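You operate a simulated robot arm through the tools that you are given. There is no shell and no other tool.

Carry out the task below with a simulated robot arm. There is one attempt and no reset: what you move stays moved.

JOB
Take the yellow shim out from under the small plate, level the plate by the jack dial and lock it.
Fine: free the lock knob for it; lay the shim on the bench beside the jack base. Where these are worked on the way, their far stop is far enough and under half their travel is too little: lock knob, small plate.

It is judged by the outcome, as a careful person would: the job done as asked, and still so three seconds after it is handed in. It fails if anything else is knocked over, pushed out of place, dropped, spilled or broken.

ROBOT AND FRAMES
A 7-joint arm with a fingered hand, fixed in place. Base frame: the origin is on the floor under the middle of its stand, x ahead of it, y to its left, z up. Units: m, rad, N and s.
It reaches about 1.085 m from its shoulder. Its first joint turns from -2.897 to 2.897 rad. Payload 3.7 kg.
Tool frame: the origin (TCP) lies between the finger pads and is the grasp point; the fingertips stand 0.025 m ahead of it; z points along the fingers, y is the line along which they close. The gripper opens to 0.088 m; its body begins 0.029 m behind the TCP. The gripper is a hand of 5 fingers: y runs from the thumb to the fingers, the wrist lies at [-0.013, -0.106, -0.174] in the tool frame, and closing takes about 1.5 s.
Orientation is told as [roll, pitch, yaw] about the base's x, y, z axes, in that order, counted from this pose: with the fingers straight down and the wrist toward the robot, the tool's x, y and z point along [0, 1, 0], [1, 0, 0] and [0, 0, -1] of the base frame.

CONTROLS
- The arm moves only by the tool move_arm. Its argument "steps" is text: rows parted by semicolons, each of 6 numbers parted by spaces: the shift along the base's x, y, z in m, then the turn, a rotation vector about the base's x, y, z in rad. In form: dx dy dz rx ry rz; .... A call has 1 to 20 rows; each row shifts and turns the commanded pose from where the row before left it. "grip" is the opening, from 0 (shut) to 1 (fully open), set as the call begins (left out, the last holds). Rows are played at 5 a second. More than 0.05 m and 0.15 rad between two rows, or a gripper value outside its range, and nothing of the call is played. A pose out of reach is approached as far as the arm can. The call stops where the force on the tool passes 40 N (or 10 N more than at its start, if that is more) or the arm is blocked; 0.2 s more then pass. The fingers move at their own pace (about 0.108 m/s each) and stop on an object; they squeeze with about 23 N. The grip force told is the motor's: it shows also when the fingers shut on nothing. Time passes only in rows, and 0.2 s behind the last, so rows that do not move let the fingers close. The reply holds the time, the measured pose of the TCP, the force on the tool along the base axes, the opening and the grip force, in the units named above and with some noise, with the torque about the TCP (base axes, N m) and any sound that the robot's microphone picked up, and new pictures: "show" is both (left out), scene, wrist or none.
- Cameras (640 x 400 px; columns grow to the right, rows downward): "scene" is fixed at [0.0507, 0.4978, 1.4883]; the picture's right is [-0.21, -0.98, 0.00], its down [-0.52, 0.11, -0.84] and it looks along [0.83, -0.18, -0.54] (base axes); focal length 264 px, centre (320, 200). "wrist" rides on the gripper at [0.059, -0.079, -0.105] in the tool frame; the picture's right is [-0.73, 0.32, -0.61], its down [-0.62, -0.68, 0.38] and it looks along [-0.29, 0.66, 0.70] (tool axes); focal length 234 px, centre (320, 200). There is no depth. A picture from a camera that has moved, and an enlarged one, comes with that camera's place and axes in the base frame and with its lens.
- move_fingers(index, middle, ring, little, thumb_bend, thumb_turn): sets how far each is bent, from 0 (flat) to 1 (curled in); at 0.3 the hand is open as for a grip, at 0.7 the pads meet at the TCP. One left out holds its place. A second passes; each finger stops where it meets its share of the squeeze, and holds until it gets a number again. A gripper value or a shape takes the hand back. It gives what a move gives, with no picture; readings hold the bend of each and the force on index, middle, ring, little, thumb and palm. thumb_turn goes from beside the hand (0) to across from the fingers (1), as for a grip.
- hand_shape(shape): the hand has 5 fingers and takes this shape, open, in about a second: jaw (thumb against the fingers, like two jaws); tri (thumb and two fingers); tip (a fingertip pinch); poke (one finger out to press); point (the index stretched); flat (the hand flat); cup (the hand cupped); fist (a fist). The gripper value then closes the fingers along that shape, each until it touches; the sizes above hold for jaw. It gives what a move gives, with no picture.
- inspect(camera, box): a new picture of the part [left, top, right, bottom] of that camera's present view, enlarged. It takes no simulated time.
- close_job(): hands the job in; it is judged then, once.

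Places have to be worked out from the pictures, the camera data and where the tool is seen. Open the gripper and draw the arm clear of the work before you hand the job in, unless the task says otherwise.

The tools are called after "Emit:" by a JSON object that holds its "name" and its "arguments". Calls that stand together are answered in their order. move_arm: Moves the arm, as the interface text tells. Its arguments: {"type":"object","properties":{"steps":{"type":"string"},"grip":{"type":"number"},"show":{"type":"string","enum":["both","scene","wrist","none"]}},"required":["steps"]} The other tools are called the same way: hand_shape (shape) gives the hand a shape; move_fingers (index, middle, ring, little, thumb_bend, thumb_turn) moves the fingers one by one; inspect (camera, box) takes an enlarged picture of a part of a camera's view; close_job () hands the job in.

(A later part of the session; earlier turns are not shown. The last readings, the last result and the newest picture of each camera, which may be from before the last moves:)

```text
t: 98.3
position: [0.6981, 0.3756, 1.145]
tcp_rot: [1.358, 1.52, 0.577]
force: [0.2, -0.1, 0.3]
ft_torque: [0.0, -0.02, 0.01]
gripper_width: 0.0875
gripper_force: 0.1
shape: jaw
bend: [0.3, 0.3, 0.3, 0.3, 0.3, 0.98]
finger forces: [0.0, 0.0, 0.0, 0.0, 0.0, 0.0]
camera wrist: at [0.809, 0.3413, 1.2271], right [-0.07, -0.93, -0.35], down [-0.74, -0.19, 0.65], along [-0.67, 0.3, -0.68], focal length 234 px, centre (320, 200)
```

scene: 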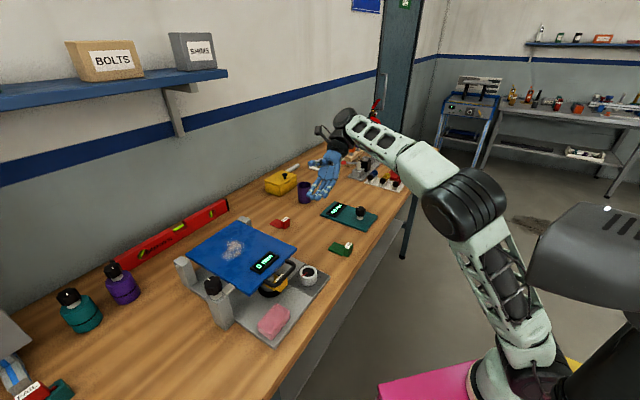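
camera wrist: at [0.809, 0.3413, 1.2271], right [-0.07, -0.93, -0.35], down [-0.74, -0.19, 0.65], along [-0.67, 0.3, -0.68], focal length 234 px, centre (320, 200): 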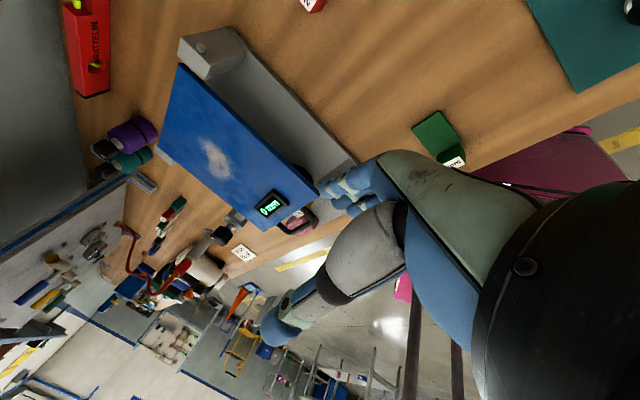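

The fingers now point left with the thumb on top and the wrist high, and tracking is good. I'll come down on the plate's right side, between the red and green shims on the bench, to just above plate height and check.

Emit:
{"name": "move_arm", "arguments": {"steps": "-0.001 0.008 -0.025 0 0 0; -0.001 0.008 -0.025 0 0 0; -0.001 0.009 -0.025 0 0 0; -0.001 0.009 -0.02 0 0 0; 0 0 0 0 0 0"}}

Emit:
{"name": "inspect", "arguments": {"camera": "scene", "box": [220, 140, 400, 290]}}

Emit:
{"name": "inspect", "arguments": {"camera": "wrist", "box": [140, 20, 420, 300]}}

```text
t: 99.5
position: [0.6933, 0.4096, 1.0489]
tcp_rot: [1.325, 1.52, 0.544]
force: [-0.7, -0.6, 0.0]
ft_torque: [0.02, 0.02, 0.0]
gripper_width: 0.0878
gripper_force: 0.0
shape: jaw
bend: [0.3, 0.3, 0.3, 0.3, 0.3, 0.98]
finger forces: [0.0, 0.1, 0.0, 0.0, 0.1, 0.0]
camera wrist: at [0.8041, 0.3751, 1.1321], right [-0.07, -0.93, -0.35], down [-0.74, -0.19, 0.64], along [-0.67, 0.3, -0.68], focal length 234 px, centre (320, 200)
```

scene: 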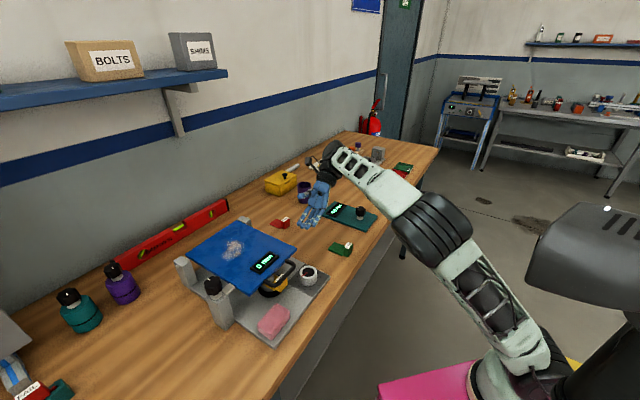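
wrist: 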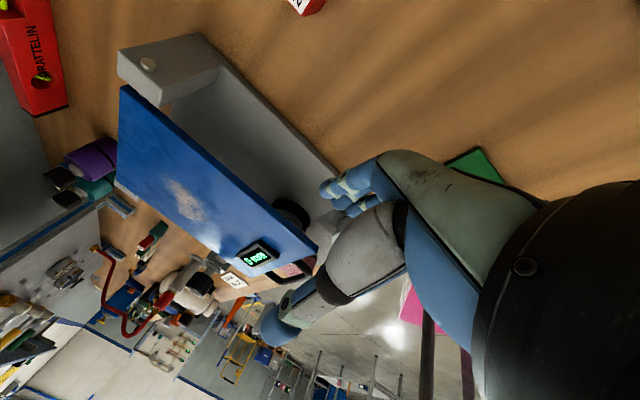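

```text
2.67 times, centred on (310, 215) of scene
camera zoom: at [0.0507, 0.4978, 1.4883], right [-0.21, -0.98, 0.0], down [-0.52, 0.11, -0.84], along [0.83, -0.18, -0.54], focal length 703 px, centre (347, 160)
```

zoom: 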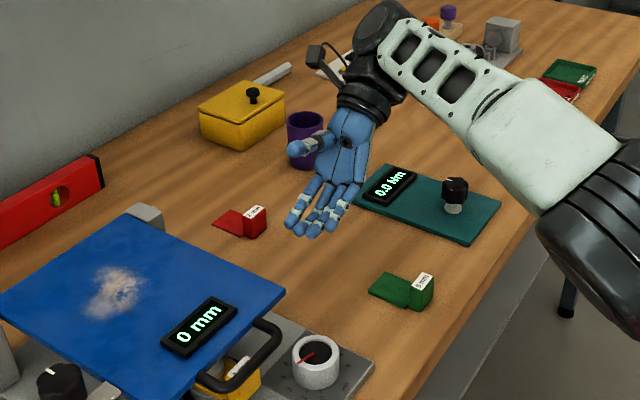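

```text
1.43 times, centred on (280, 160) of wrist
camera zoom: at [0.8041, 0.3751, 1.1321], right [-0.07, -0.93, -0.35], down [-0.74, -0.19, 0.64], along [-0.67, 0.3, -0.68], focal length 334 px, centre (377, 257)
```

zoom: 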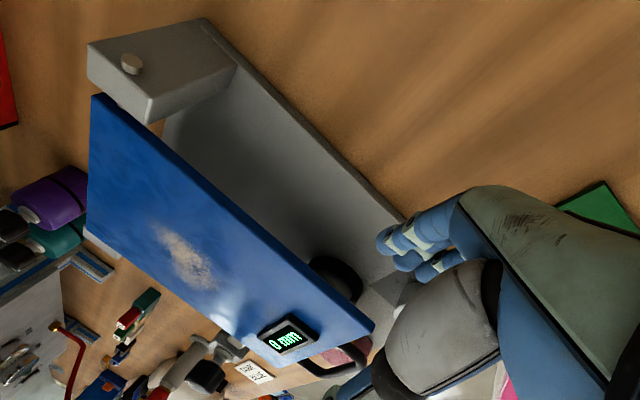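

The hand is palm-left with fingers below and thumb above plate level. I'll lower it to put the fingers at about z≈0.956, below the plate's underside, then slide left so the fingertips go about 4 cm under the right edge.

Emit:
{"name": "move_arm", "arguments": {"steps": "0 0 -0.025 0 0 0; 0 0 -0.024 0 0 0; 0 0 0 0 0 0; -0.016 0.016 0 0 0 0; -0.016 0.016 0 0 0 0; 0 0 0 0 0 0"}}

Emit:
{"name": "inspect", "arguments": {"camera": "scene", "box": [220, 180, 340, 300]}}

Emit:
{"name": "inspect", "arguments": {"camera": "wrist", "box": [180, 80, 460, 340]}}

```text
t: 100.9
position: [0.663, 0.4399, 1.0006]
tcp_rot: [1.33, 1.522, 0.547]
force: [0.6, -0.1, -0.6]
ft_torque: [-0.01, 0.03, 0.02]
gripper_width: 0.0877
gripper_force: 0.0
shape: jaw
bend: [0.3, 0.3, 0.3, 0.3, 0.3, 0.98]
finger forces: [0.0, 0.0, 0.0, 0.0, 0.0, 0.0]
camera wrist: at [0.7741, 0.4067, 1.084], right [-0.07, -0.93, -0.35], down [-0.74, -0.19, 0.64], along [-0.67, 0.3, -0.68], focal length 234 px, centre (320, 200)
```

scene: 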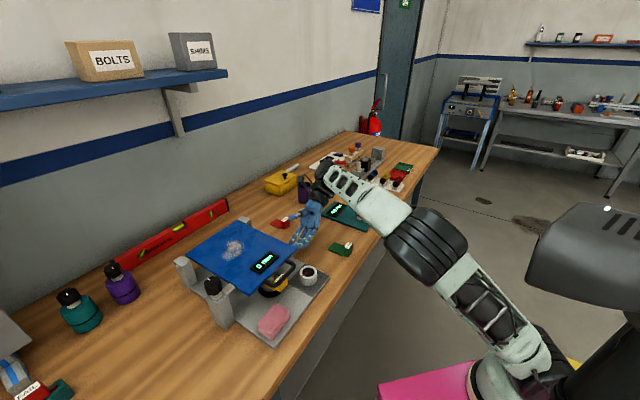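
wrist: 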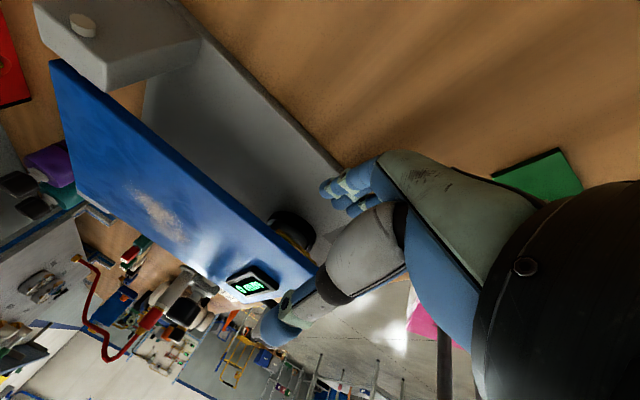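

```text
3.33 times, centred on (280, 240) of scene
camera zoom: at [0.0507, 0.4978, 1.4883], right [-0.21, -0.98, 0.0], down [-0.52, 0.11, -0.84], along [0.83, -0.18, -0.54], focal length 879 px, centre (453, 67)
```

zoom: 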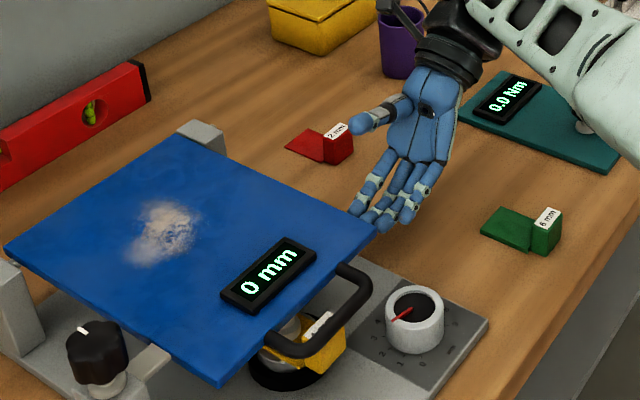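

```text
1.54 times, centred on (320, 210) of wrist
camera zoom: at [0.7741, 0.4067, 1.084], right [-0.07, -0.93, -0.35], down [-0.74, -0.19, 0.64], along [-0.67, 0.3, -0.68], focal length 360 px, centre (320, 185)
```

zoom: 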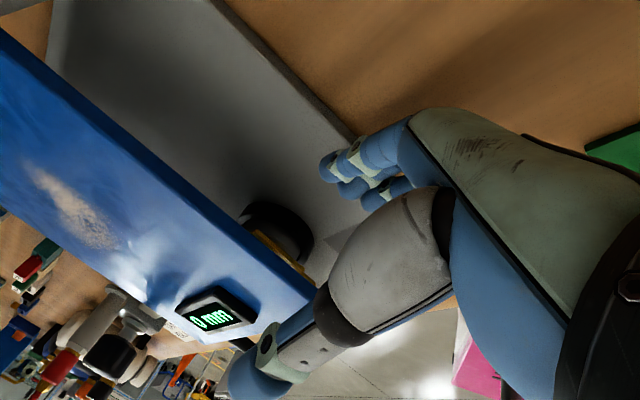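

The fingertips are just right of the plate edge and at the right height. I'll slide left to get them under the plate.

Emit:
{"name": "move_arm", "arguments": {"steps": "-0.016 0.016 0 0 0 0; -0.016 0.016 0 0 0 0; -0.016 0.016 0 0 0 0; 0 0 0 0 0 0"}}

Emit:
{"name": "inspect", "arguments": {"camera": "scene", "box": [220, 180, 340, 300]}}

Emit:
{"name": "inspect", "arguments": {"camera": "wrist", "box": [180, 80, 460, 340]}}

```text
t: 101.9
position: [0.6158, 0.4901, 1.001]
tcp_rot: [1.325, 1.519, 0.545]
force: [0.5, 0.1, 0.1]
ft_torque: [0.0, 0.0, 0.01]
gripper_width: 0.0876
gripper_force: 0.0
shape: jaw
bend: [0.3, 0.3, 0.3, 0.3, 0.3, 0.98]
finger forces: [0.1, 0.1, 0.1, 0.0, 0.0, 0.0]
camera wrist: at [0.7258, 0.455, 1.084], right [-0.07, -0.93, -0.35], down [-0.74, -0.19, 0.64], along [-0.67, 0.3, -0.68], focal length 234 px, centre (320, 200)
```

scene: 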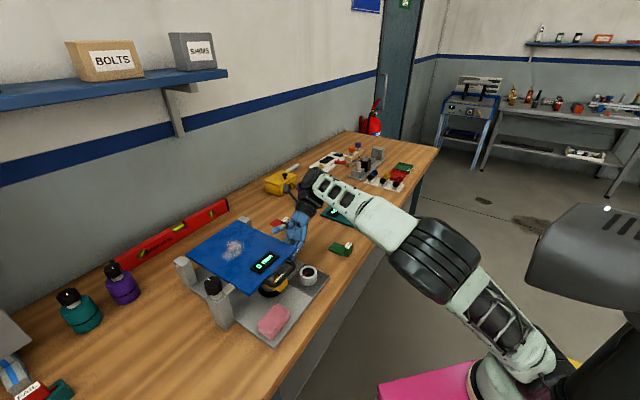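
wrist: 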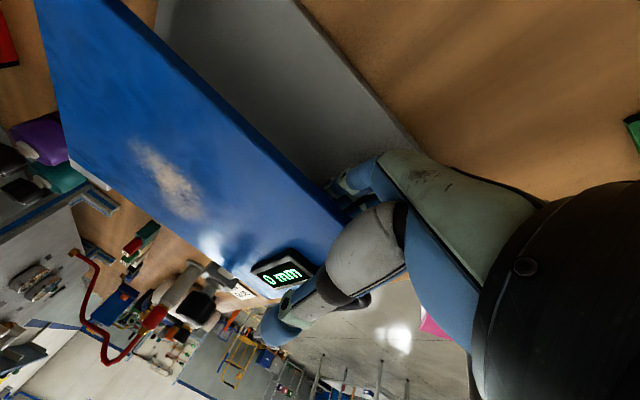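

```text
3.33 times, centred on (280, 240) of scene
camera zoom: at [0.0507, 0.4978, 1.4883], right [-0.21, -0.98, 0.0], down [-0.52, 0.11, -0.84], along [0.83, -0.18, -0.54], focal length 879 px, centre (453, 67)
```

zoom: 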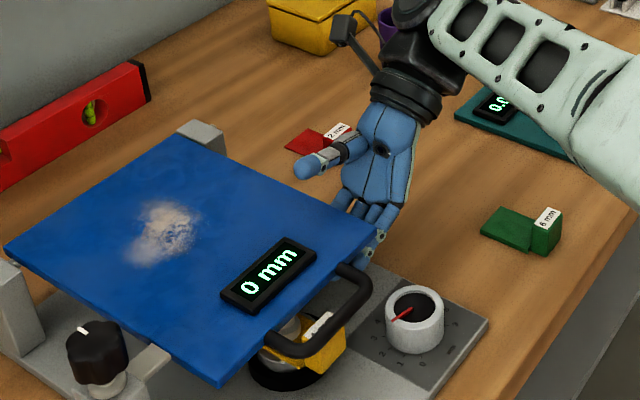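

```text
1.54 times, centred on (320, 210) of wrist
camera zoom: at [0.7258, 0.455, 1.084], right [-0.07, -0.93, -0.35], down [-0.74, -0.19, 0.64], along [-0.67, 0.3, -0.68], focal length 360 px, centre (320, 185)
```

zoom: 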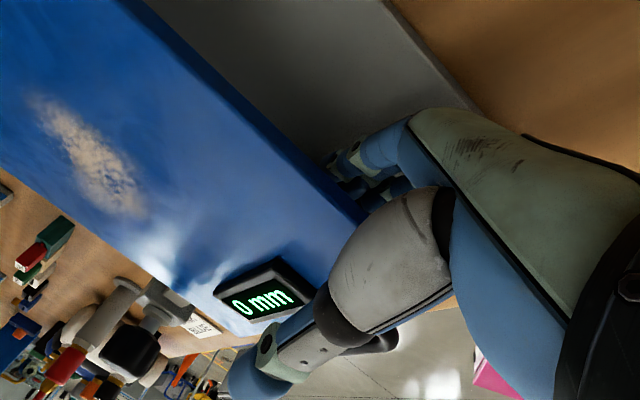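

The fingers are under the plate and the thumb is above it, with no contact force. I'll raise slowly to meet the plate and begin lifting it.

Emit:
{"name": "move_arm", "arguments": {"steps": "0 0 0.01 0 0 0; 0 0 0.01 0 0 0; 0 0 0.01 0 0 0; 0 0 0.01 0 0 0; 0 0 0.01 0 0 0; 0 0 0 0 0 0"}}

Emit:
{"name": "inspect", "arguments": {"camera": "scene", "box": [170, 180, 340, 340]}}

```text
t: 103.3
position: [0.6152, 0.4892, 1.0501]
tcp_rot: [1.314, 1.521, 0.534]
force: [1.9, 1.5, -8.4]
ft_torque: [0.09, 0.01, 0.01]
gripper_width: 0.0874
gripper_force: 0.0
shape: jaw
bend: [0.26, 0.3, 0.3, 0.3, 0.3, 0.98]
finger forces: [7.0, 0.0, 0.0, 0.0, 0.1, 0.0]
camera wrist: at [0.726, 0.4545, 1.1328], right [-0.07, -0.93, -0.35], down [-0.74, -0.19, 0.64], along [-0.67, 0.3, -0.68], focal length 234 px, centre (320, 200)
```

scene: 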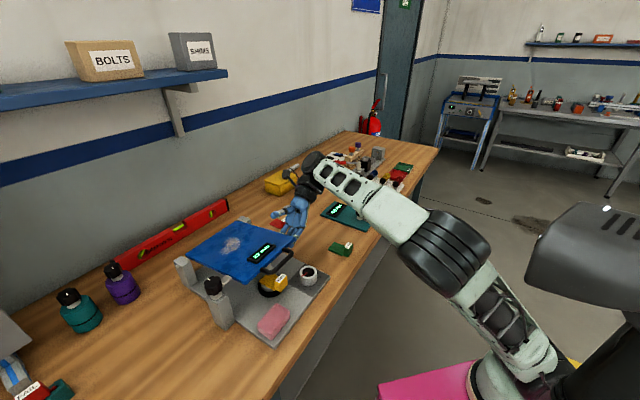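
wrist: 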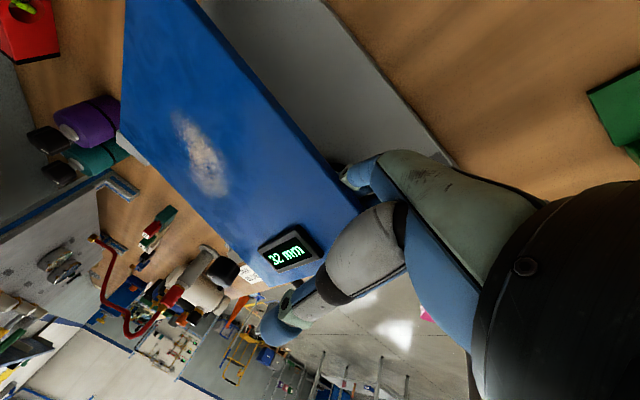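

```text
2.50 times, centred on (255, 260) of scene
camera zoom: at [0.0507, 0.4978, 1.4883], right [-0.21, -0.98, 0.0], down [-0.52, 0.11, -0.84], along [0.83, -0.18, -0.54], focal length 659 px, centre (482, 50)
```

zoom: 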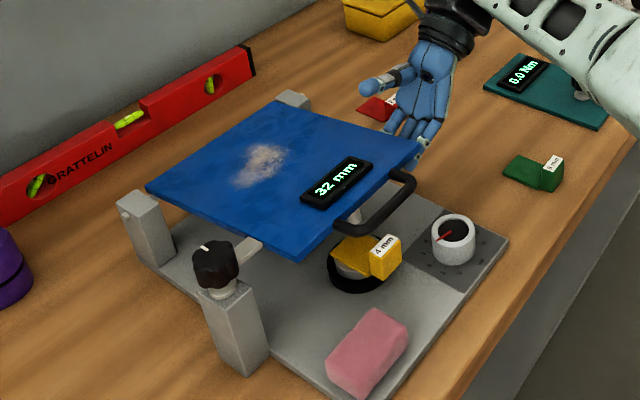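

The plate lifts cleanly: the display shows 32 mm and the shim stays on the jack. I'll keep raising along an arc toward the hinge.

Emit:
{"name": "move_arm", "arguments": {"steps": "0.001 0.001 0.0125 0 0 0; 0.001 0.001 0.0125 0 0 0; 0.001 0.001 0.0125 0 0 0; 0.002 0.002 0.0125 0 0 0; 0.002 0.002 0.0125 0 0 0; 0.002 0.002 0.0125 0 0 0; 0 0 0 0 0 0"}}

Emit:
{"name": "inspect", "arguments": {"camera": "scene", "box": [170, 160, 340, 320]}}

```text
t: 104.9
position: [0.624, 0.4978, 1.1256]
tcp_rot: [1.33, 1.521, 0.546]
force: [2.4, -2.3, -6.1]
ft_torque: [-0.06, 0.04, -0.06]
gripper_width: 0.088
gripper_force: 0.1
shape: jaw
bend: [0.26, 0.3, 0.3, 0.3, 0.3, 0.98]
finger forces: [6.3, 0.0, 0.1, 0.1, 0.0, 0.0]
camera wrist: at [0.7349, 0.4633, 1.2087], right [-0.07, -0.93, -0.35], down [-0.74, -0.19, 0.65], along [-0.67, 0.3, -0.68], focal length 234 px, centre (320, 200)
```

scene: 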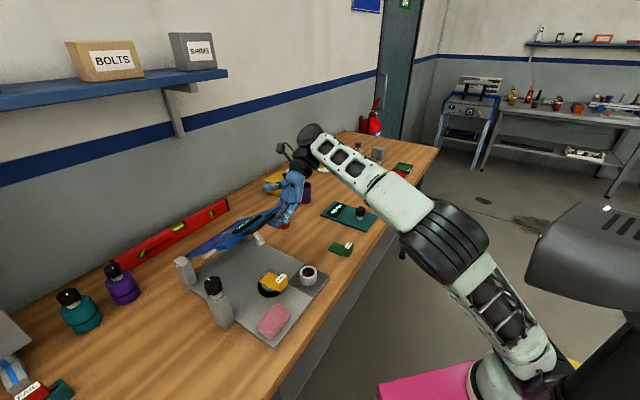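
wrist: 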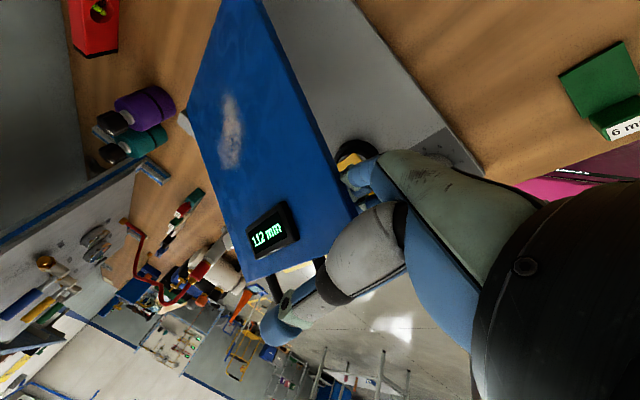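

```text
2.50 times, centred on (255, 240) of scene
camera zoom: at [0.0507, 0.4978, 1.4883], right [-0.21, -0.98, 0.0], down [-0.52, 0.11, -0.84], along [0.83, -0.18, -0.54], focal length 659 px, centre (482, 100)
```

zoom: 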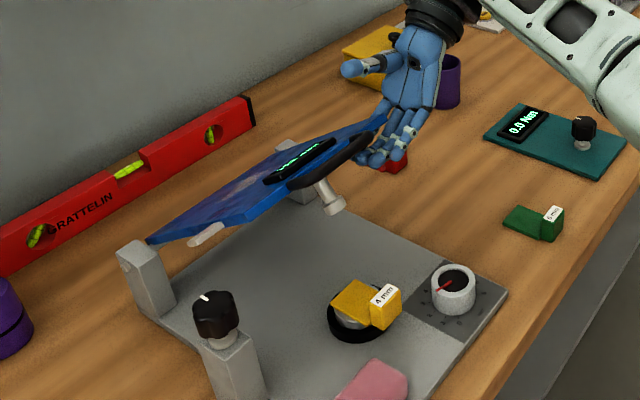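

The plate is at about 35° (112 mm) and the shim is fully exposed on the jack. I'll keep lifting toward its far stop.

Emit:
{"name": "move_arm", "arguments": {"steps": "0.005 0.005 0.011 0 0 0; 0.006 0.006 0.01 0 0 0; 0.007 0.007 0.009 0 0 0; 0.007 0.007 0.008 0 0 0; 0.007 0.007 0.007 0 0 0; 0 0 0 0 0 0"}}

Emit:
{"name": "inspect", "arguments": {"camera": "scene", "box": [170, 160, 340, 320]}}

```text
t: 106.3
position: [0.6551, 0.5299, 1.1693]
tcp_rot: [1.331, 1.518, 0.55]
force: [1.8, -4.4, -4.8]
ft_torque: [-0.18, 0.03, -0.06]
gripper_width: 0.0878
gripper_force: 0.0
shape: jaw
bend: [0.28, 0.3, 0.3, 0.3, 0.3, 0.98]
finger forces: [5.3, 0.0, 0.0, 0.1, 0.0, 0.1]
camera wrist: at [0.7656, 0.4949, 1.2528], right [-0.07, -0.93, -0.35], down [-0.74, -0.19, 0.65], along [-0.67, 0.3, -0.68], focal length 234 px, centre (320, 200)
```

scene: 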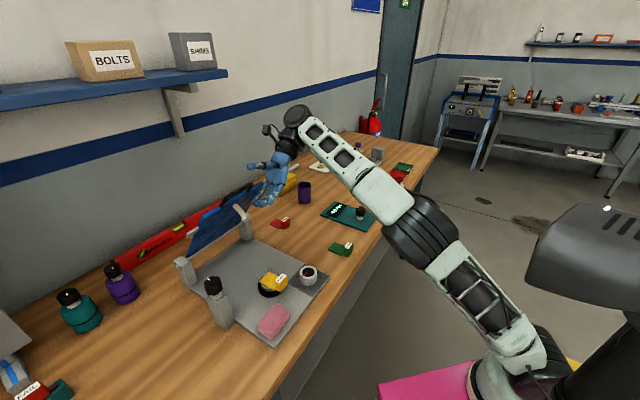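
wrist: 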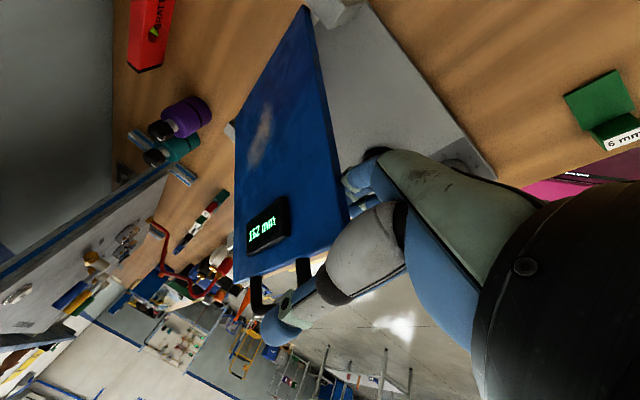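

```text
2.50 times, centred on (255, 240) of scene
camera zoom: at [0.0507, 0.4978, 1.4883], right [-0.21, -0.98, 0.0], down [-0.52, 0.11, -0.84], along [0.83, -0.18, -0.54], focal length 659 px, centre (482, 100)
```

zoom: 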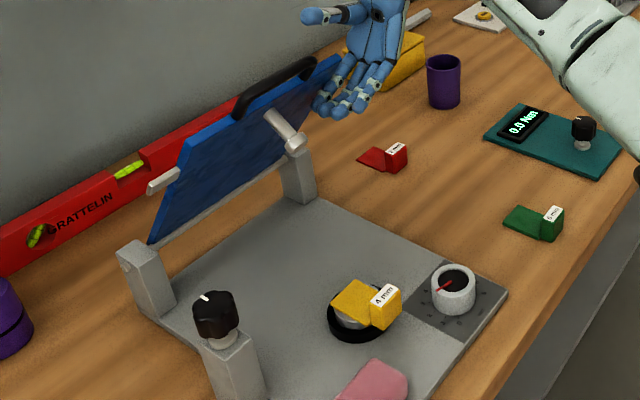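

The plate is at about 58° and still pressing on the index finger, so it must go past vertical. To keep the thumb from jamming behind the plate, I'll tilt the hand about the hinge direction so the thumb swings round past the plate's end while the index keeps supporting it.

Emit:
{"name": "move_arm", "arguments": {"steps": "0.001 0.001 -0.002 0.092 -0.092 0; 0.001 0.001 -0.002 0.092 -0.092 0; 0.001 0.001 -0.002 0.092 -0.092 0; 0.001 0.001 -0.002 0.092 -0.092 0; 0 0 0 0 0 0"}}

Emit:
{"name": "inspect", "arguments": {"camera": "scene", "box": [170, 140, 340, 300]}}

```text
t: 107.5
position: [0.6582, 0.5336, 1.1635]
tcp_rot: [1.546, 0.997, 0.762]
force: [-3.0, -1.9, 0.2]
ft_torque: [-0.1, 0.03, -0.03]
gripper_width: 0.0868
gripper_force: 0.0
shape: jaw
bend: [0.32, 0.3, 0.3, 0.3, 0.3, 0.98]
finger forces: [3.4, 0.0, 0.0, 0.1, 0.0, 0.0]
camera wrist: at [0.7345, 0.4646, 1.2618], right [0.12, -0.74, -0.66], down [-0.91, -0.36, 0.23], along [-0.41, 0.57, -0.72], focal length 234 px, centre (320, 200)
```

scene: 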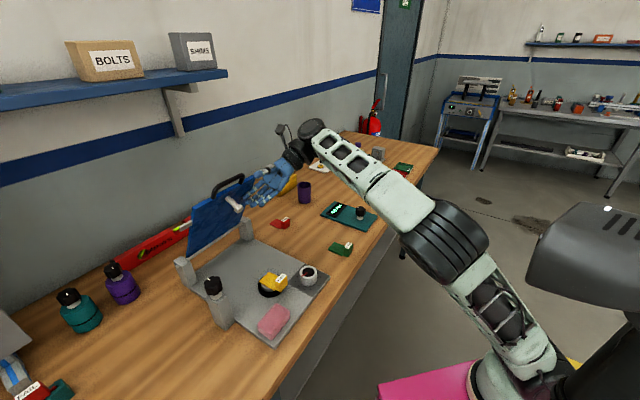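
wrist: 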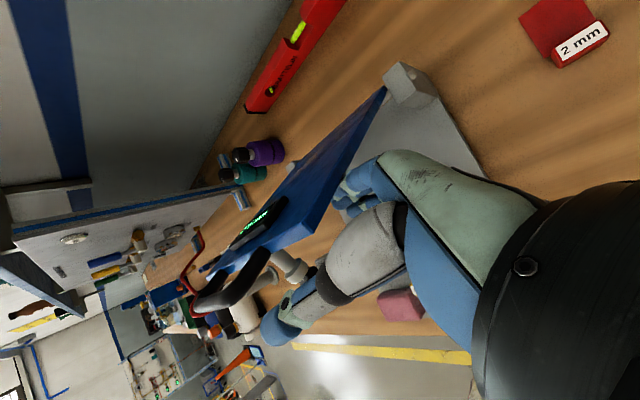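

```text
2.50 times, centred on (255, 220) of scene
camera zoom: at [0.0507, 0.4978, 1.4883], right [-0.21, -0.98, 0.0], down [-0.52, 0.11, -0.84], along [0.83, -0.18, -0.54], focal length 659 px, centre (482, 150)
```

zoom: 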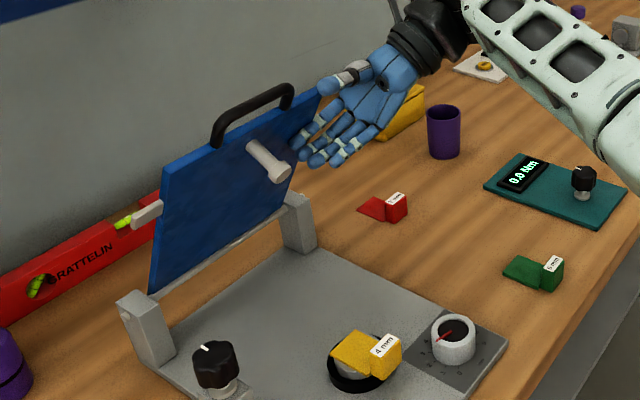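

The plate is nearly vertical now and the thumb is clear in front. I'll push straight back gently to take it past vertical to its stop.

Emit:
{"name": "move_arm", "arguments": {"steps": "0.005 0.005 0 0 0 0; 0.005 0.005 0 0 0 0; 0.005 0.005 0 0 0 0; 0.005 0.005 0 0 0 0; 0 0 0 0 0 0"}}

Emit:
{"name": "inspect", "arguments": {"camera": "scene", "box": [170, 140, 340, 300]}}

```text
t: 108.7
position: [0.6792, 0.5527, 1.1612]
tcp_rot: [1.547, 1.0, 0.764]
force: [-1.9, -1.6, -0.1]
ft_torque: [-0.03, 0.04, -0.02]
gripper_width: 0.0866
gripper_force: 0.1
shape: jaw
bend: [0.32, 0.3, 0.3, 0.3, 0.3, 0.98]
finger forces: [2.1, 0.0, 0.0, 0.0, 0.0, 0.0]
camera wrist: at [0.7557, 0.4853, 1.2611], right [0.12, -0.74, -0.66], down [-0.91, -0.36, 0.23], along [-0.41, 0.56, -0.72], focal length 234 px, centre (320, 200)
```

scene: 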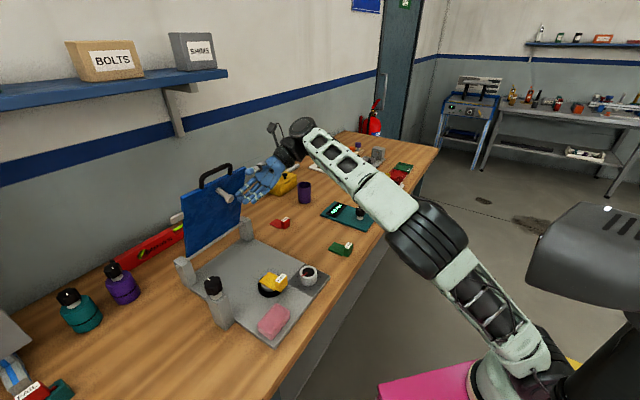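
wrist: 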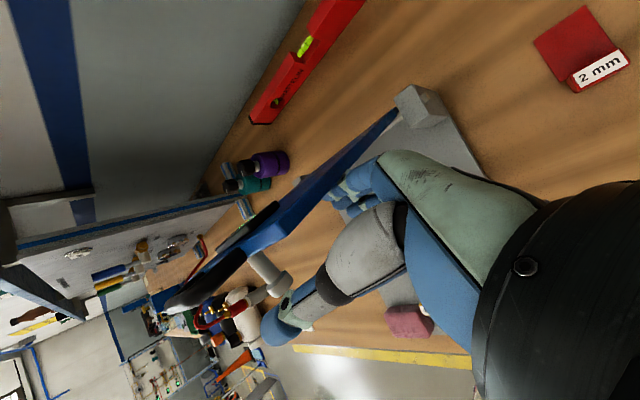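

```text
2.50 times, centred on (255, 220) of scene
camera zoom: at [0.0507, 0.4978, 1.4883], right [-0.21, -0.98, 0.0], down [-0.52, 0.11, -0.84], along [0.83, -0.18, -0.54], focal length 659 px, centre (482, 150)
```

zoom: 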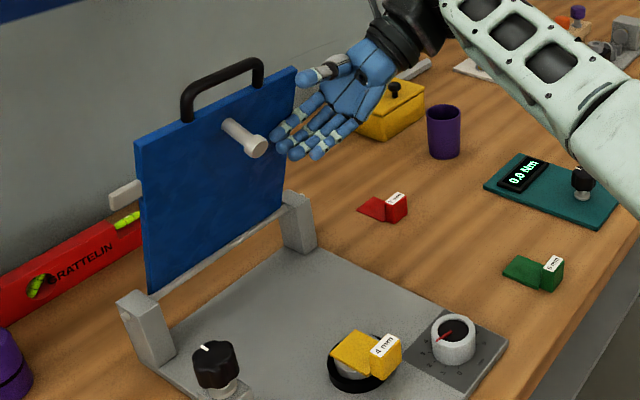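

It's close to vertical with falling load. I'll continue in small steps past vertical.

Emit:
{"name": "move_arm", "arguments": {"steps": "0.005 0.005 0 0 0 0; 0.005 0.005 0 0 0 0; 0.005 0.005 0 0 0 0; 0 0 0 0 0 0", "show": "wrist"}}

Emit:
{"name": "inspect", "arguments": {"camera": "scene", "box": [170, 140, 340, 300]}}

```text
t: 109.7
position: [0.6948, 0.5681, 1.1625]
tcp_rot: [1.547, 0.999, 0.763]
force: [-0.9, -1.9, 0.4]
ft_torque: [-0.01, 0.0, 0.0]
gripper_width: 0.0873
gripper_force: 0.2
shape: jaw
bend: [0.31, 0.3, 0.3, 0.3, 0.3, 0.98]
finger forces: [1.2, 0.0, 0.0, 0.1, 0.0, 0.0]
camera wrist: at [0.7713, 0.4997, 1.2617], right [0.12, -0.74, -0.66], down [-0.91, -0.36, 0.23], along [-0.41, 0.56, -0.72], focal length 234 px, centre (320, 200)
```

wrist: 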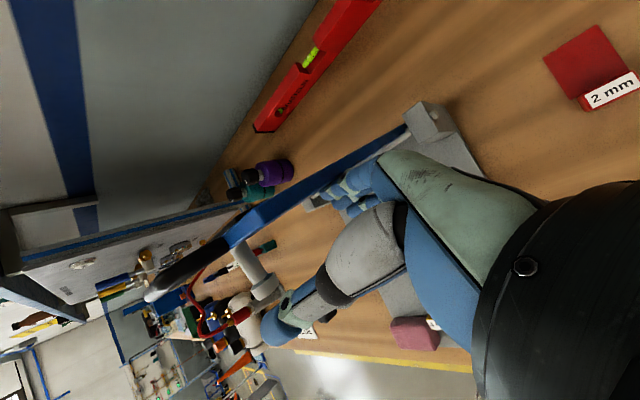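

```text
2.50 times, centred on (255, 220) of scene
camera zoom: at [0.0507, 0.4978, 1.4883], right [-0.21, -0.98, 0.0], down [-0.52, 0.11, -0.84], along [0.83, -0.18, -0.54], focal length 659 px, centre (482, 150)
```

zoom: 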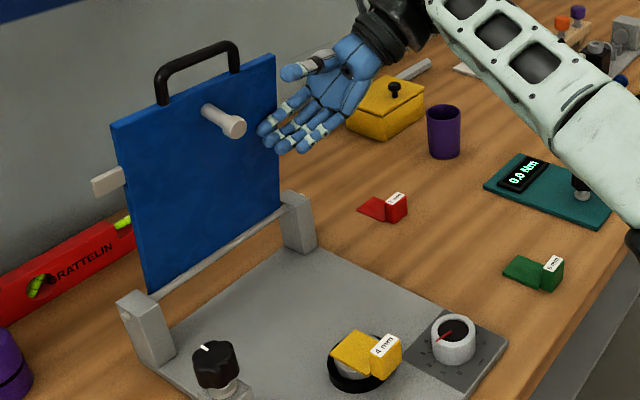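

Load is down to about 1 N, near balance. I'll go a little further.

Emit:
{"name": "move_arm", "arguments": {"steps": "0.005 0.005 0 0 0 0; 0.005 0.005 0 0 0 0; 0.005 0.005 0 0 0 0; 0 0 0 0 0 0; 0 0 0 0 0 0", "show": "wrist"}}

Emit:
{"name": "inspect", "arguments": {"camera": "scene", "box": [170, 140, 340, 300]}}

```text
t: 110.9
position: [0.7102, 0.5837, 1.1624]
tcp_rot: [1.545, 1.0, 0.762]
force: [-0.5, 0.3, -0.2]
ft_torque: [0.04, 0.02, 0.01]
gripper_width: 0.088
gripper_force: 0.2
shape: jaw
bend: [0.3, 0.3, 0.3, 0.3, 0.3, 0.98]
finger forces: [0.1, 0.0, 0.0, 0.0, 0.0, 0.0]
camera wrist: at [0.7863, 0.5147, 1.2621], right [0.12, -0.74, -0.66], down [-0.91, -0.36, 0.23], along [-0.41, 0.56, -0.72], focal length 234 px, centre (320, 200)
```

wrist: 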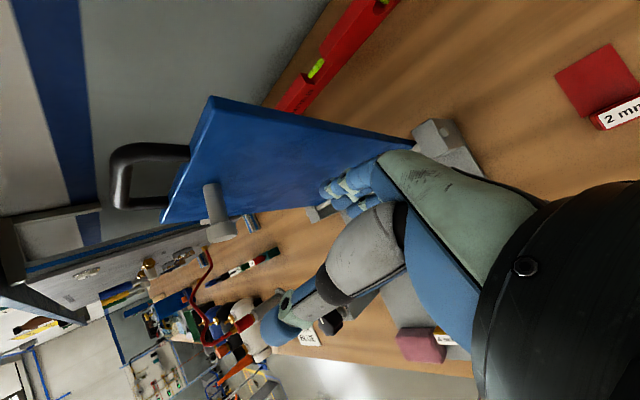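

```text
2.50 times, centred on (255, 220) of scene
camera zoom: at [0.0507, 0.4978, 1.4883], right [-0.21, -0.98, 0.0], down [-0.52, 0.11, -0.84], along [0.83, -0.18, -0.54], focal length 659 px, centre (482, 150)
```

zoom: 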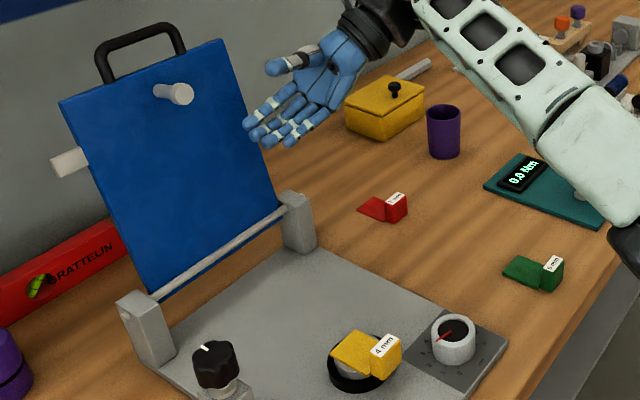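

The plate has tipped past vertical and rests on its far stop by itself; no load remains on the fingers. I'll back the hand away and undo the tilts step by step toward a fingers-down pose.

Emit:
{"name": "move_arm", "arguments": {"steps": "-0.015 -0.03 0.005 0 0 0; -0.01 -0.03 0.005 0 0 0; -0.01 -0.03 0.005 0 0 0; -0.01 -0.03 0.005 -0.092 0.092 0; -0.01 -0.03 0.005 -0.092 0.092 0; 0 0 0.005 -0.092 0.092 0; 0 0 0.005 -0.092 0.092 0; 0 0 0 0 0 0"}}

```text
t: 112.7
position: [0.6552, 0.4337, 1.1979]
tcp_rot: [1.314, 1.52, 0.532]
force: [0.8, -0.6, 0.0]
ft_torque: [0.01, -0.01, 0.02]
gripper_width: 0.0877
gripper_force: 0.1
shape: jaw
bend: [0.3, 0.3, 0.3, 0.3, 0.3, 0.98]
finger forces: [0.0, 0.0, 0.0, 0.0, 0.0, 0.1]
camera wrist: at [0.7659, 0.3994, 1.2802], right [-0.07, -0.93, -0.35], down [-0.74, -0.19, 0.65], along [-0.67, 0.3, -0.68], focal length 234 px, centre (320, 200)
```

scene: 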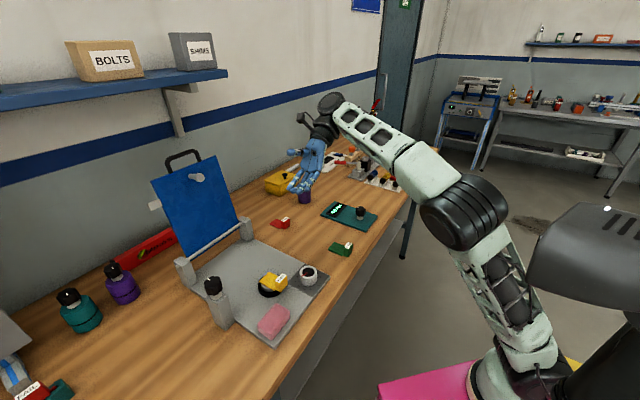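
wrist: 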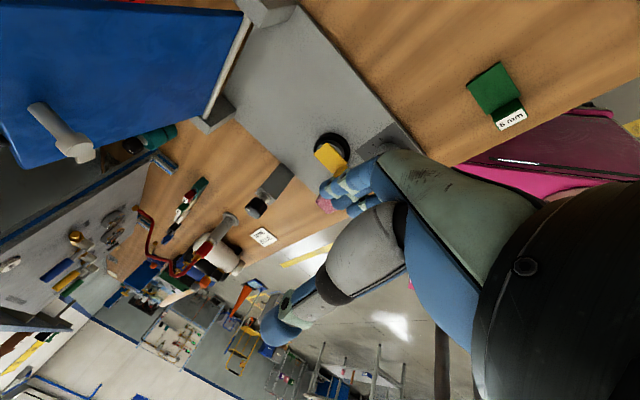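

The plate stays open on its own. I'll zoom in on the exposed shim and jack to plan the grasp.

Emit:
{"name": "inspect", "arguments": {"camera": "scene", "box": [240, 250, 336, 310]}}

Emit:
{"name": "inspect", "arguments": {"camera": "wrist", "box": [280, 110, 376, 200]}}

```text
6.67 times, centred on (288, 280) of scene
camera zoom: at [0.0507, 0.4978, 1.4883], right [-0.21, -0.98, 0.0], down [-0.52, 0.11, -0.84], along [0.83, -0.18, -0.54], focal length 1758 px, centre (533, -333)
```

zoom: 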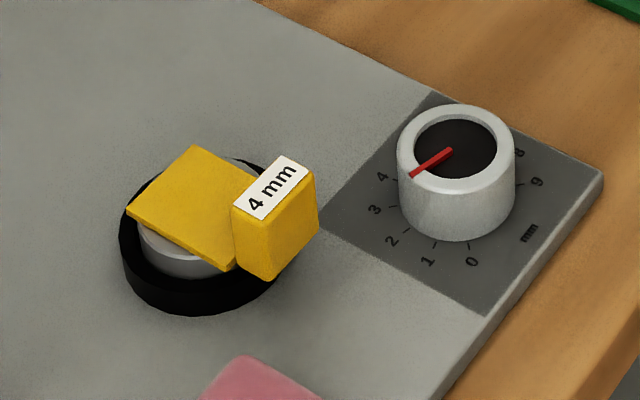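

```text
4.44 times, centred on (328, 155) of wrist
camera zoom: at [0.7659, 0.3994, 1.2802], right [-0.07, -0.93, -0.35], down [-0.74, -0.19, 0.65], along [-0.67, 0.3, -0.68], focal length 1041 px, centre (284, 400)
```

zoom: 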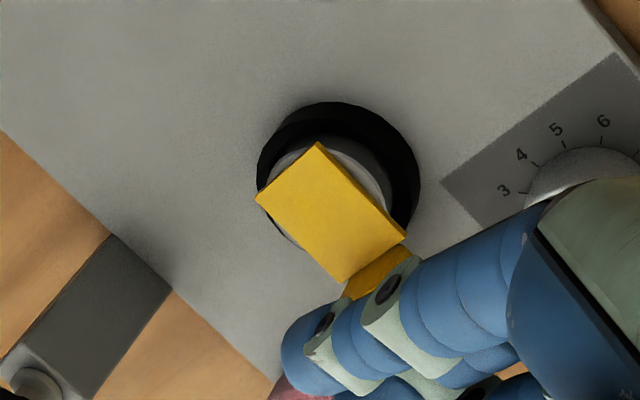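

The shim is clear now: a flat tongue on the jack with a block about 2.9 × 1.3 × 3.3 cm at its front, top at z≈0.973. I'll return to a fingers-down pose by undoing the 90° tip.

Emit:
{"name": "move_arm", "arguments": {"steps": "-0.002 -0.003 0.003 -0.099 -0.099 0; -0.002 -0.003 0.003 -0.099 -0.099 0; -0.002 -0.003 0.003 -0.099 -0.099 0; -0.002 -0.003 0.003 -0.099 -0.099 0; -0.002 -0.003 0.003 -0.099 -0.099 0; -0.002 -0.003 0.003 -0.099 -0.099 0; -0.002 -0.003 0.003 -0.099 -0.099 0; -0.002 -0.003 0 -0.099 -0.099 0; -0.002 -0.003 0 -0.099 -0.099 0; -0.002 -0.003 0 -0.099 -0.099 0; -0.002 -0.003 0 -0.099 -0.099 0; 0 0 0 0 0 0", "show": "scene"}}

```text
t: 115.3
position: [0.6327, 0.4011, 1.219]
tcp_rot: [-0.002, 0.017, -0.737]
force: [0.1, 0.9, 0.0]
ft_torque: [-0.02, -0.03, 0.02]
gripper_width: 0.0877
gripper_force: 0.1
shape: jaw
bend: [0.3, 0.3, 0.3, 0.3, 0.3, 0.98]
finger forces: [0.1, 0.0, 0.0, 0.0, 0.0, 0.0]
```

scene: 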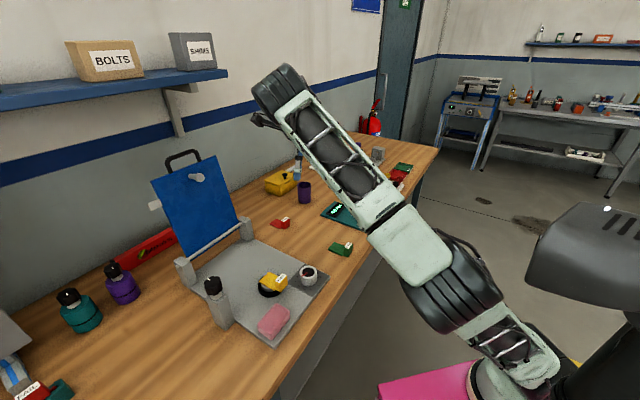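

Fingers are down again at yaw −0.74. I'll turn the yaw round toward 2.36, so the hand closes left–right with the thumb on the right, staying high and moving over the shim.

Emit:
{"name": "move_arm", "arguments": {"steps": "0 0 0 0 0 0.14; 0 0 0 0 0 0.14; 0 0 0 0 0 0.14; 0 0 0 0 0 0.14; 0 0 0 0 0 0.14; 0 0 0 0 0 0.14; 0 0 0 0 0 0.14; 0 0 0 0 0 0.14; 0 0 0 0 0 0.14; 0 0 0 0 0 0.14; 0 0 0 0 0 0.14; 0 0 0 0 0 0.14; 0 0 0 0 0 0", "show": "none"}}

Emit:
{"name": "move_arm", "arguments": {"steps": "-0.01 0.008 0 0 0 0.14; -0.01 0.008 0 0 0 0.14; -0.01 0.008 0 0 0 0.14; -0.01 0.008 0 0 0 0.14; -0.01 0.008 0 0 0 0.14; -0.01 0.008 0 0 0 0.14; -0.01 0.008 0 0 0 0.14; -0.01 0.008 -0.01 0 0 0.14; -0.01 0.008 -0.01 0 0 0.14; -0.01 0.008 -0.01 0 0 0.14; -0.01 0.01 -0.02 0 0 0.02; -0.01 0.01 -0.02 0 0 0; 0 0 0 0 0 0"}}

```text
t: 118.1
position: [0.632, 0.3998, 1.2192]
tcp_rot: [-0.004, 0.018, 0.945]
force: [-0.2, -0.3, -0.2]
ft_torque: [0.0, 0.02, 0.0]
gripper_width: 0.0876
gripper_force: 0.1
shape: jaw
bend: [0.3, 0.3, 0.3, 0.3, 0.3, 0.98]
finger forces: [0.0, 0.1, 0.0, 0.1, 0.0, 0.1]
```

```text
t: 120.9
position: [0.5134, 0.5019, 1.1487]
tcp_rot: [-0.005, 0.021, 2.364]
force: [0.6, -0.2, 0.3]
ft_torque: [-0.02, 0.03, 0.0]
gripper_width: 0.0876
gripper_force: 0.1
shape: jaw
bend: [0.3, 0.3, 0.3, 0.3, 0.3, 0.98]
finger forces: [0.0, 0.0, 0.0, 0.0, 0.1, 0.1]
camera wrist: at [0.5246, 0.4054, 1.2551], right [0.27, 0.75, 0.6], down [0.93, -0.04, -0.37], along [-0.25, 0.66, -0.71], focal length 234 px, centre (320, 200)
```

scene: 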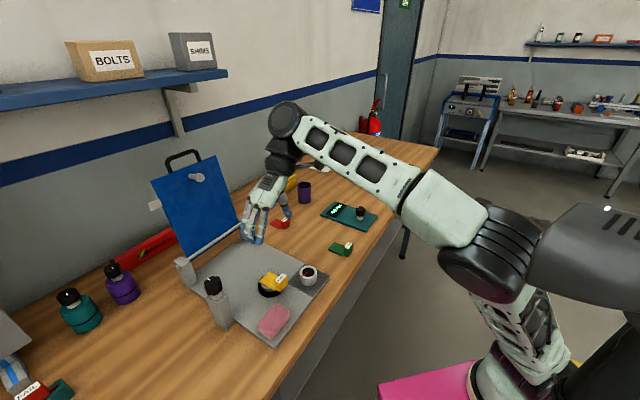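
wrist: 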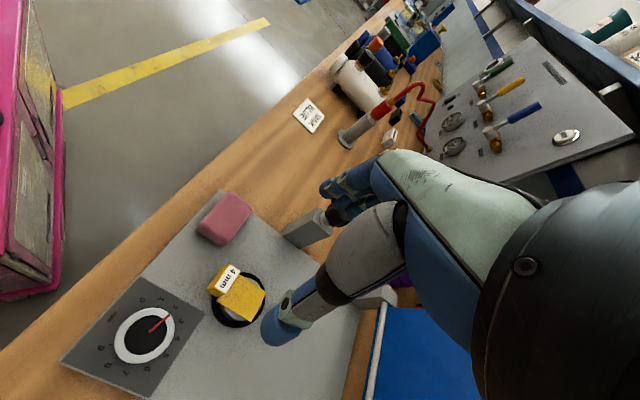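

I have an excellent view here. I'll zoom in to locate the shim block precisely and read the dial.

Emit:
{"name": "inspect", "arguments": {"camera": "wrist", "box": [190, 240, 286, 340]}}

Emit:
{"name": "inspect", "arguments": {"camera": "wrist", "box": [90, 280, 210, 390]}}

```text
4.00 times, centred on (238, 290) of wrist
camera zoom: at [0.5246, 0.4054, 1.2551], right [0.27, 0.75, 0.6], down [0.93, -0.04, -0.37], along [-0.25, 0.66, -0.71], focal length 937 px, centre (648, -160)
```

zoom: 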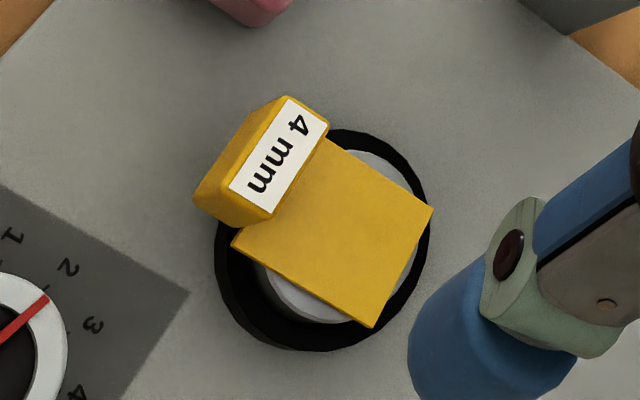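

```text
3.64 times, centred on (150, 335) of wrist
camera zoom: at [0.5246, 0.4054, 1.2551], right [0.27, 0.75, 0.6], down [0.93, -0.04, -0.37], along [-0.25, 0.66, -0.71], focal length 852 px, centre (938, -291)
```

zoom: 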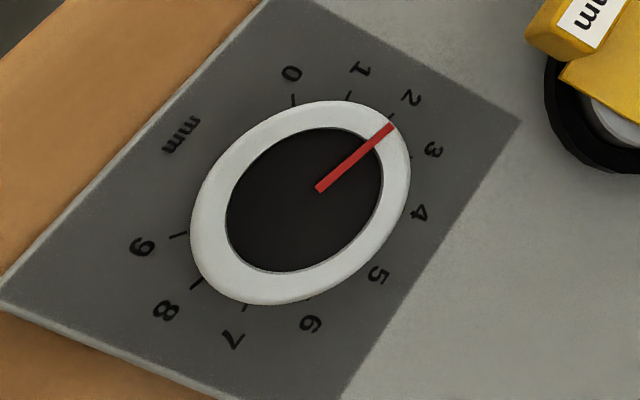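

The dial pointer computes to 2.0 mm, with 30° per mm running clockwise, so the target is 6 mm with the pointer toward base +x. The shim block is at (0.513, 0.498). I'll try the three-finger shape here in free space to see how the fingers sit.

Emit:
{"name": "hand_shape", "arguments": {"shape": "tri"}}

Emit:
{"name": "inspect", "arguments": {"camera": "wrist", "box": [230, 130, 430, 360]}}

Emit:
{"name": "inspect", "arguments": {"camera": "scene", "box": [220, 140, 320, 260]}}

```text
t: 121.8
position: [0.5123, 0.5008, 1.1501]
tcp_rot: [-0.003, 0.019, 2.363]
force: [0.4, -0.5, -0.3]
ft_torque: [0.01, 0.02, 0.01]
gripper_width: 0.0876
gripper_force: 0.0
shape: tri
bend: [0.3, 0.3, 0.99, 0.99, 0.3, 0.98]
finger forces: [0.0, 0.1, 0.1, 0.0, 0.0, 0.1]
```

```text
1.74 times, centred on (330, 245) of wrist
camera zoom: at [0.5246, 0.4053, 1.2554], right [0.27, 0.75, 0.6], down [0.93, -0.04, -0.37], along [-0.25, 0.66, -0.71], focal length 407 px, centre (303, 122)
```

zoom: 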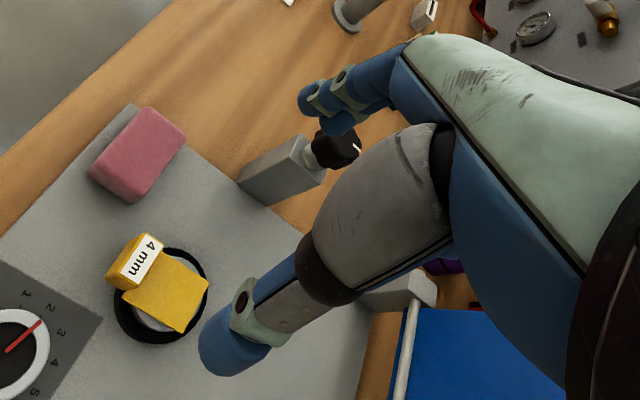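

```text
3.33 times, centred on (270, 200) of scene
camera zoom: at [0.0507, 0.4978, 1.4883], right [-0.21, -0.98, 0.0], down [-0.52, 0.11, -0.84], along [0.83, -0.18, -0.54], focal length 879 px, centre (487, 200)
```

zoom: 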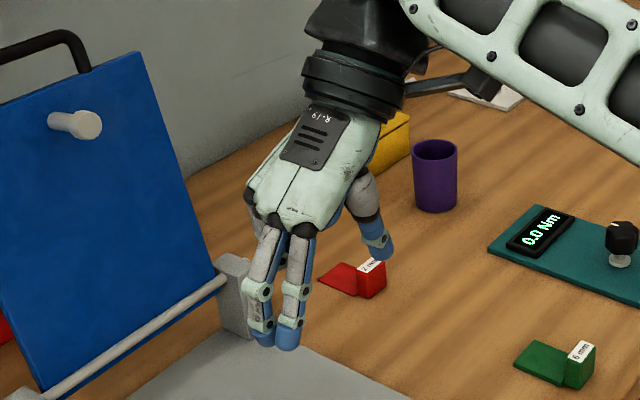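

The three-finger shape puts index and middle opposite the thumb, with the others curled away. I'll centre the block between the two fingers and descend to just above it.

Emit:
{"name": "move_arm", "arguments": {"steps": "0.003 0.002 -0.03 0.011 0.016 0; 0.004 0.002 -0.03 0 0 0; 0 0 -0.03 0 0 0; 0 0 -0.03 0 0 0; 0 0 0 0 0 0"}}

Emit:
{"name": "inspect", "arguments": {"camera": "wrist", "box": [200, 170, 400, 380]}}

Emit:
{"name": "inspect", "arguments": {"camera": "scene", "box": [220, 200, 340, 310]}}

```text
t: 123.0
position: [0.5195, 0.5044, 1.0282]
tcp_rot: [0.0, -0.001, 2.362]
force: [1.1, 0.1, -0.2]
ft_torque: [-0.01, -0.02, -0.02]
gripper_width: 0.0881
gripper_force: 0.1
shape: tri
bend: [0.3, 0.3, 0.99, 0.99, 0.3, 0.98]
finger forces: [0.0, 0.1, 0.0, 0.1, 0.0, 0.0]
camera wrist: at [0.5328, 0.4075, 1.1339], right [0.28, 0.74, 0.61], down [0.92, -0.03, -0.38], along [-0.26, 0.67, -0.7], focal length 234 px, centre (320, 200)
```

scene: 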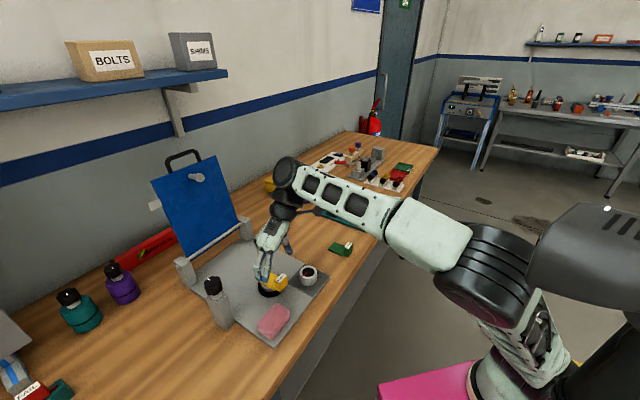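
wrist: 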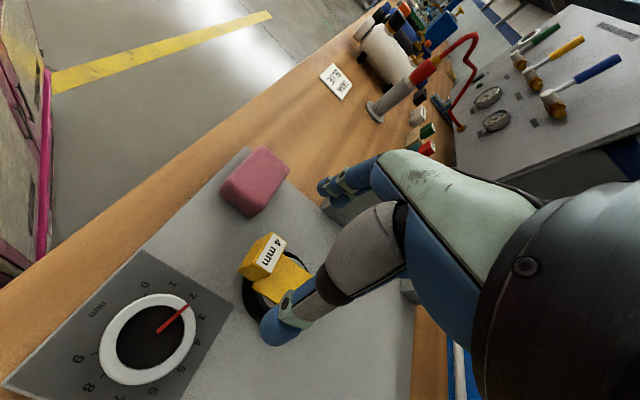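

```text
1.90 times, centred on (300, 275) of wrist
camera zoom: at [0.5328, 0.4075, 1.1339], right [0.28, 0.74, 0.61], down [0.92, -0.03, -0.38], along [-0.26, 0.67, -0.7], focal length 446 px, centre (358, 57)
```

zoom: 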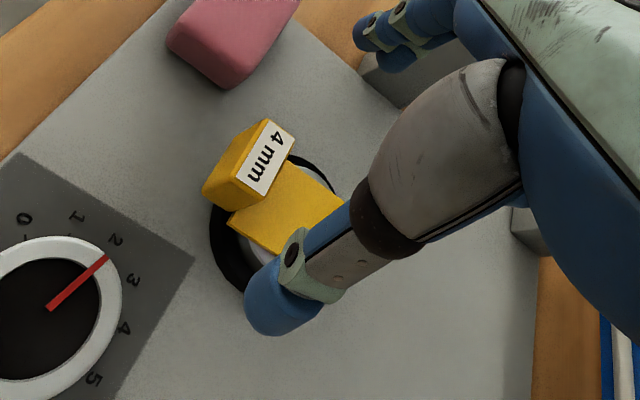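

```text
3.64 times, centred on (280, 255) of scene
camera zoom: at [0.0507, 0.4978, 1.4883], right [-0.21, -0.98, 0.0], down [-0.52, 0.11, -0.84], along [0.83, -0.18, -0.54], focal length 959 px, centre (466, 0)
```

zoom: 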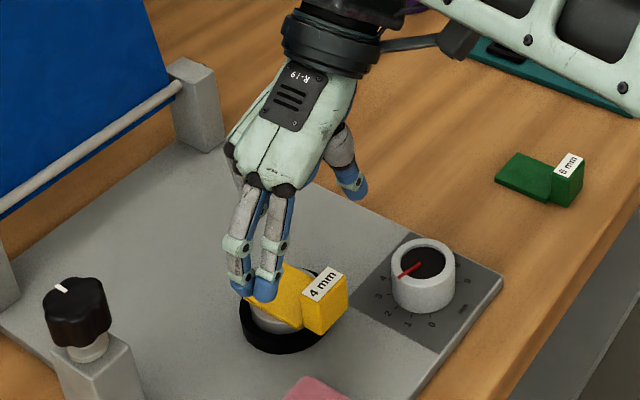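

I need the exact finger positions relative to the block, so I'll zoom in on the fingertips.

Emit:
{"name": "inspect", "arguments": {"camera": "scene", "box": [248, 248, 308, 298]}}

Emit:
{"name": "inspect", "arguments": {"camera": "wrist", "box": [230, 220, 330, 360]}}

```text
8.00 times, centred on (278, 273) of scene
camera zoom: at [0.0507, 0.4978, 1.4883], right [-0.21, -0.98, 0.0], down [-0.52, 0.11, -0.84], along [0.83, -0.18, -0.54], focal length 2109 px, centre (656, -384)
```

zoom: 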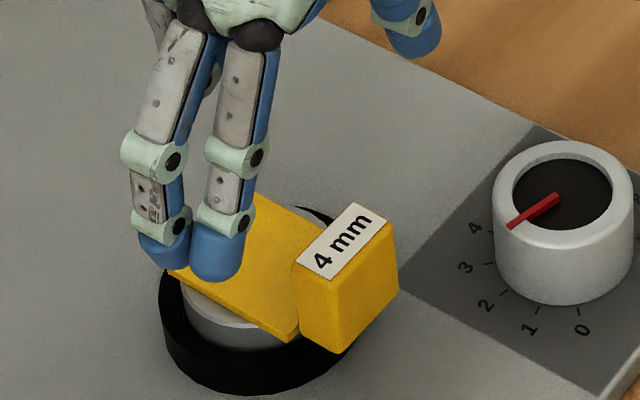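

```text
2.86 times, centred on (280, 290) of wrist
camera zoom: at [0.5328, 0.4075, 1.1339], right [0.28, 0.74, 0.61], down [0.92, -0.03, -0.38], along [-0.26, 0.67, -0.7], focal length 669 px, centre (434, -57)
```

zoom: 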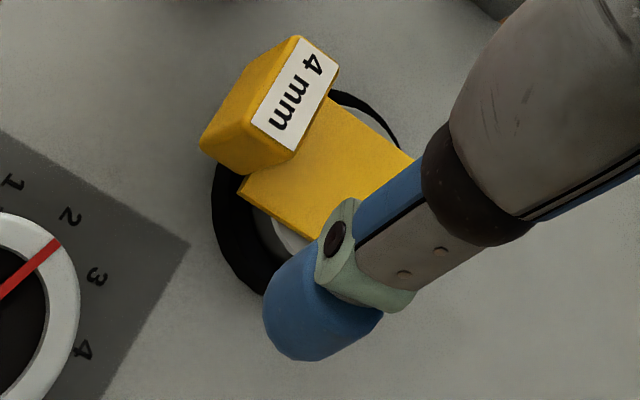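

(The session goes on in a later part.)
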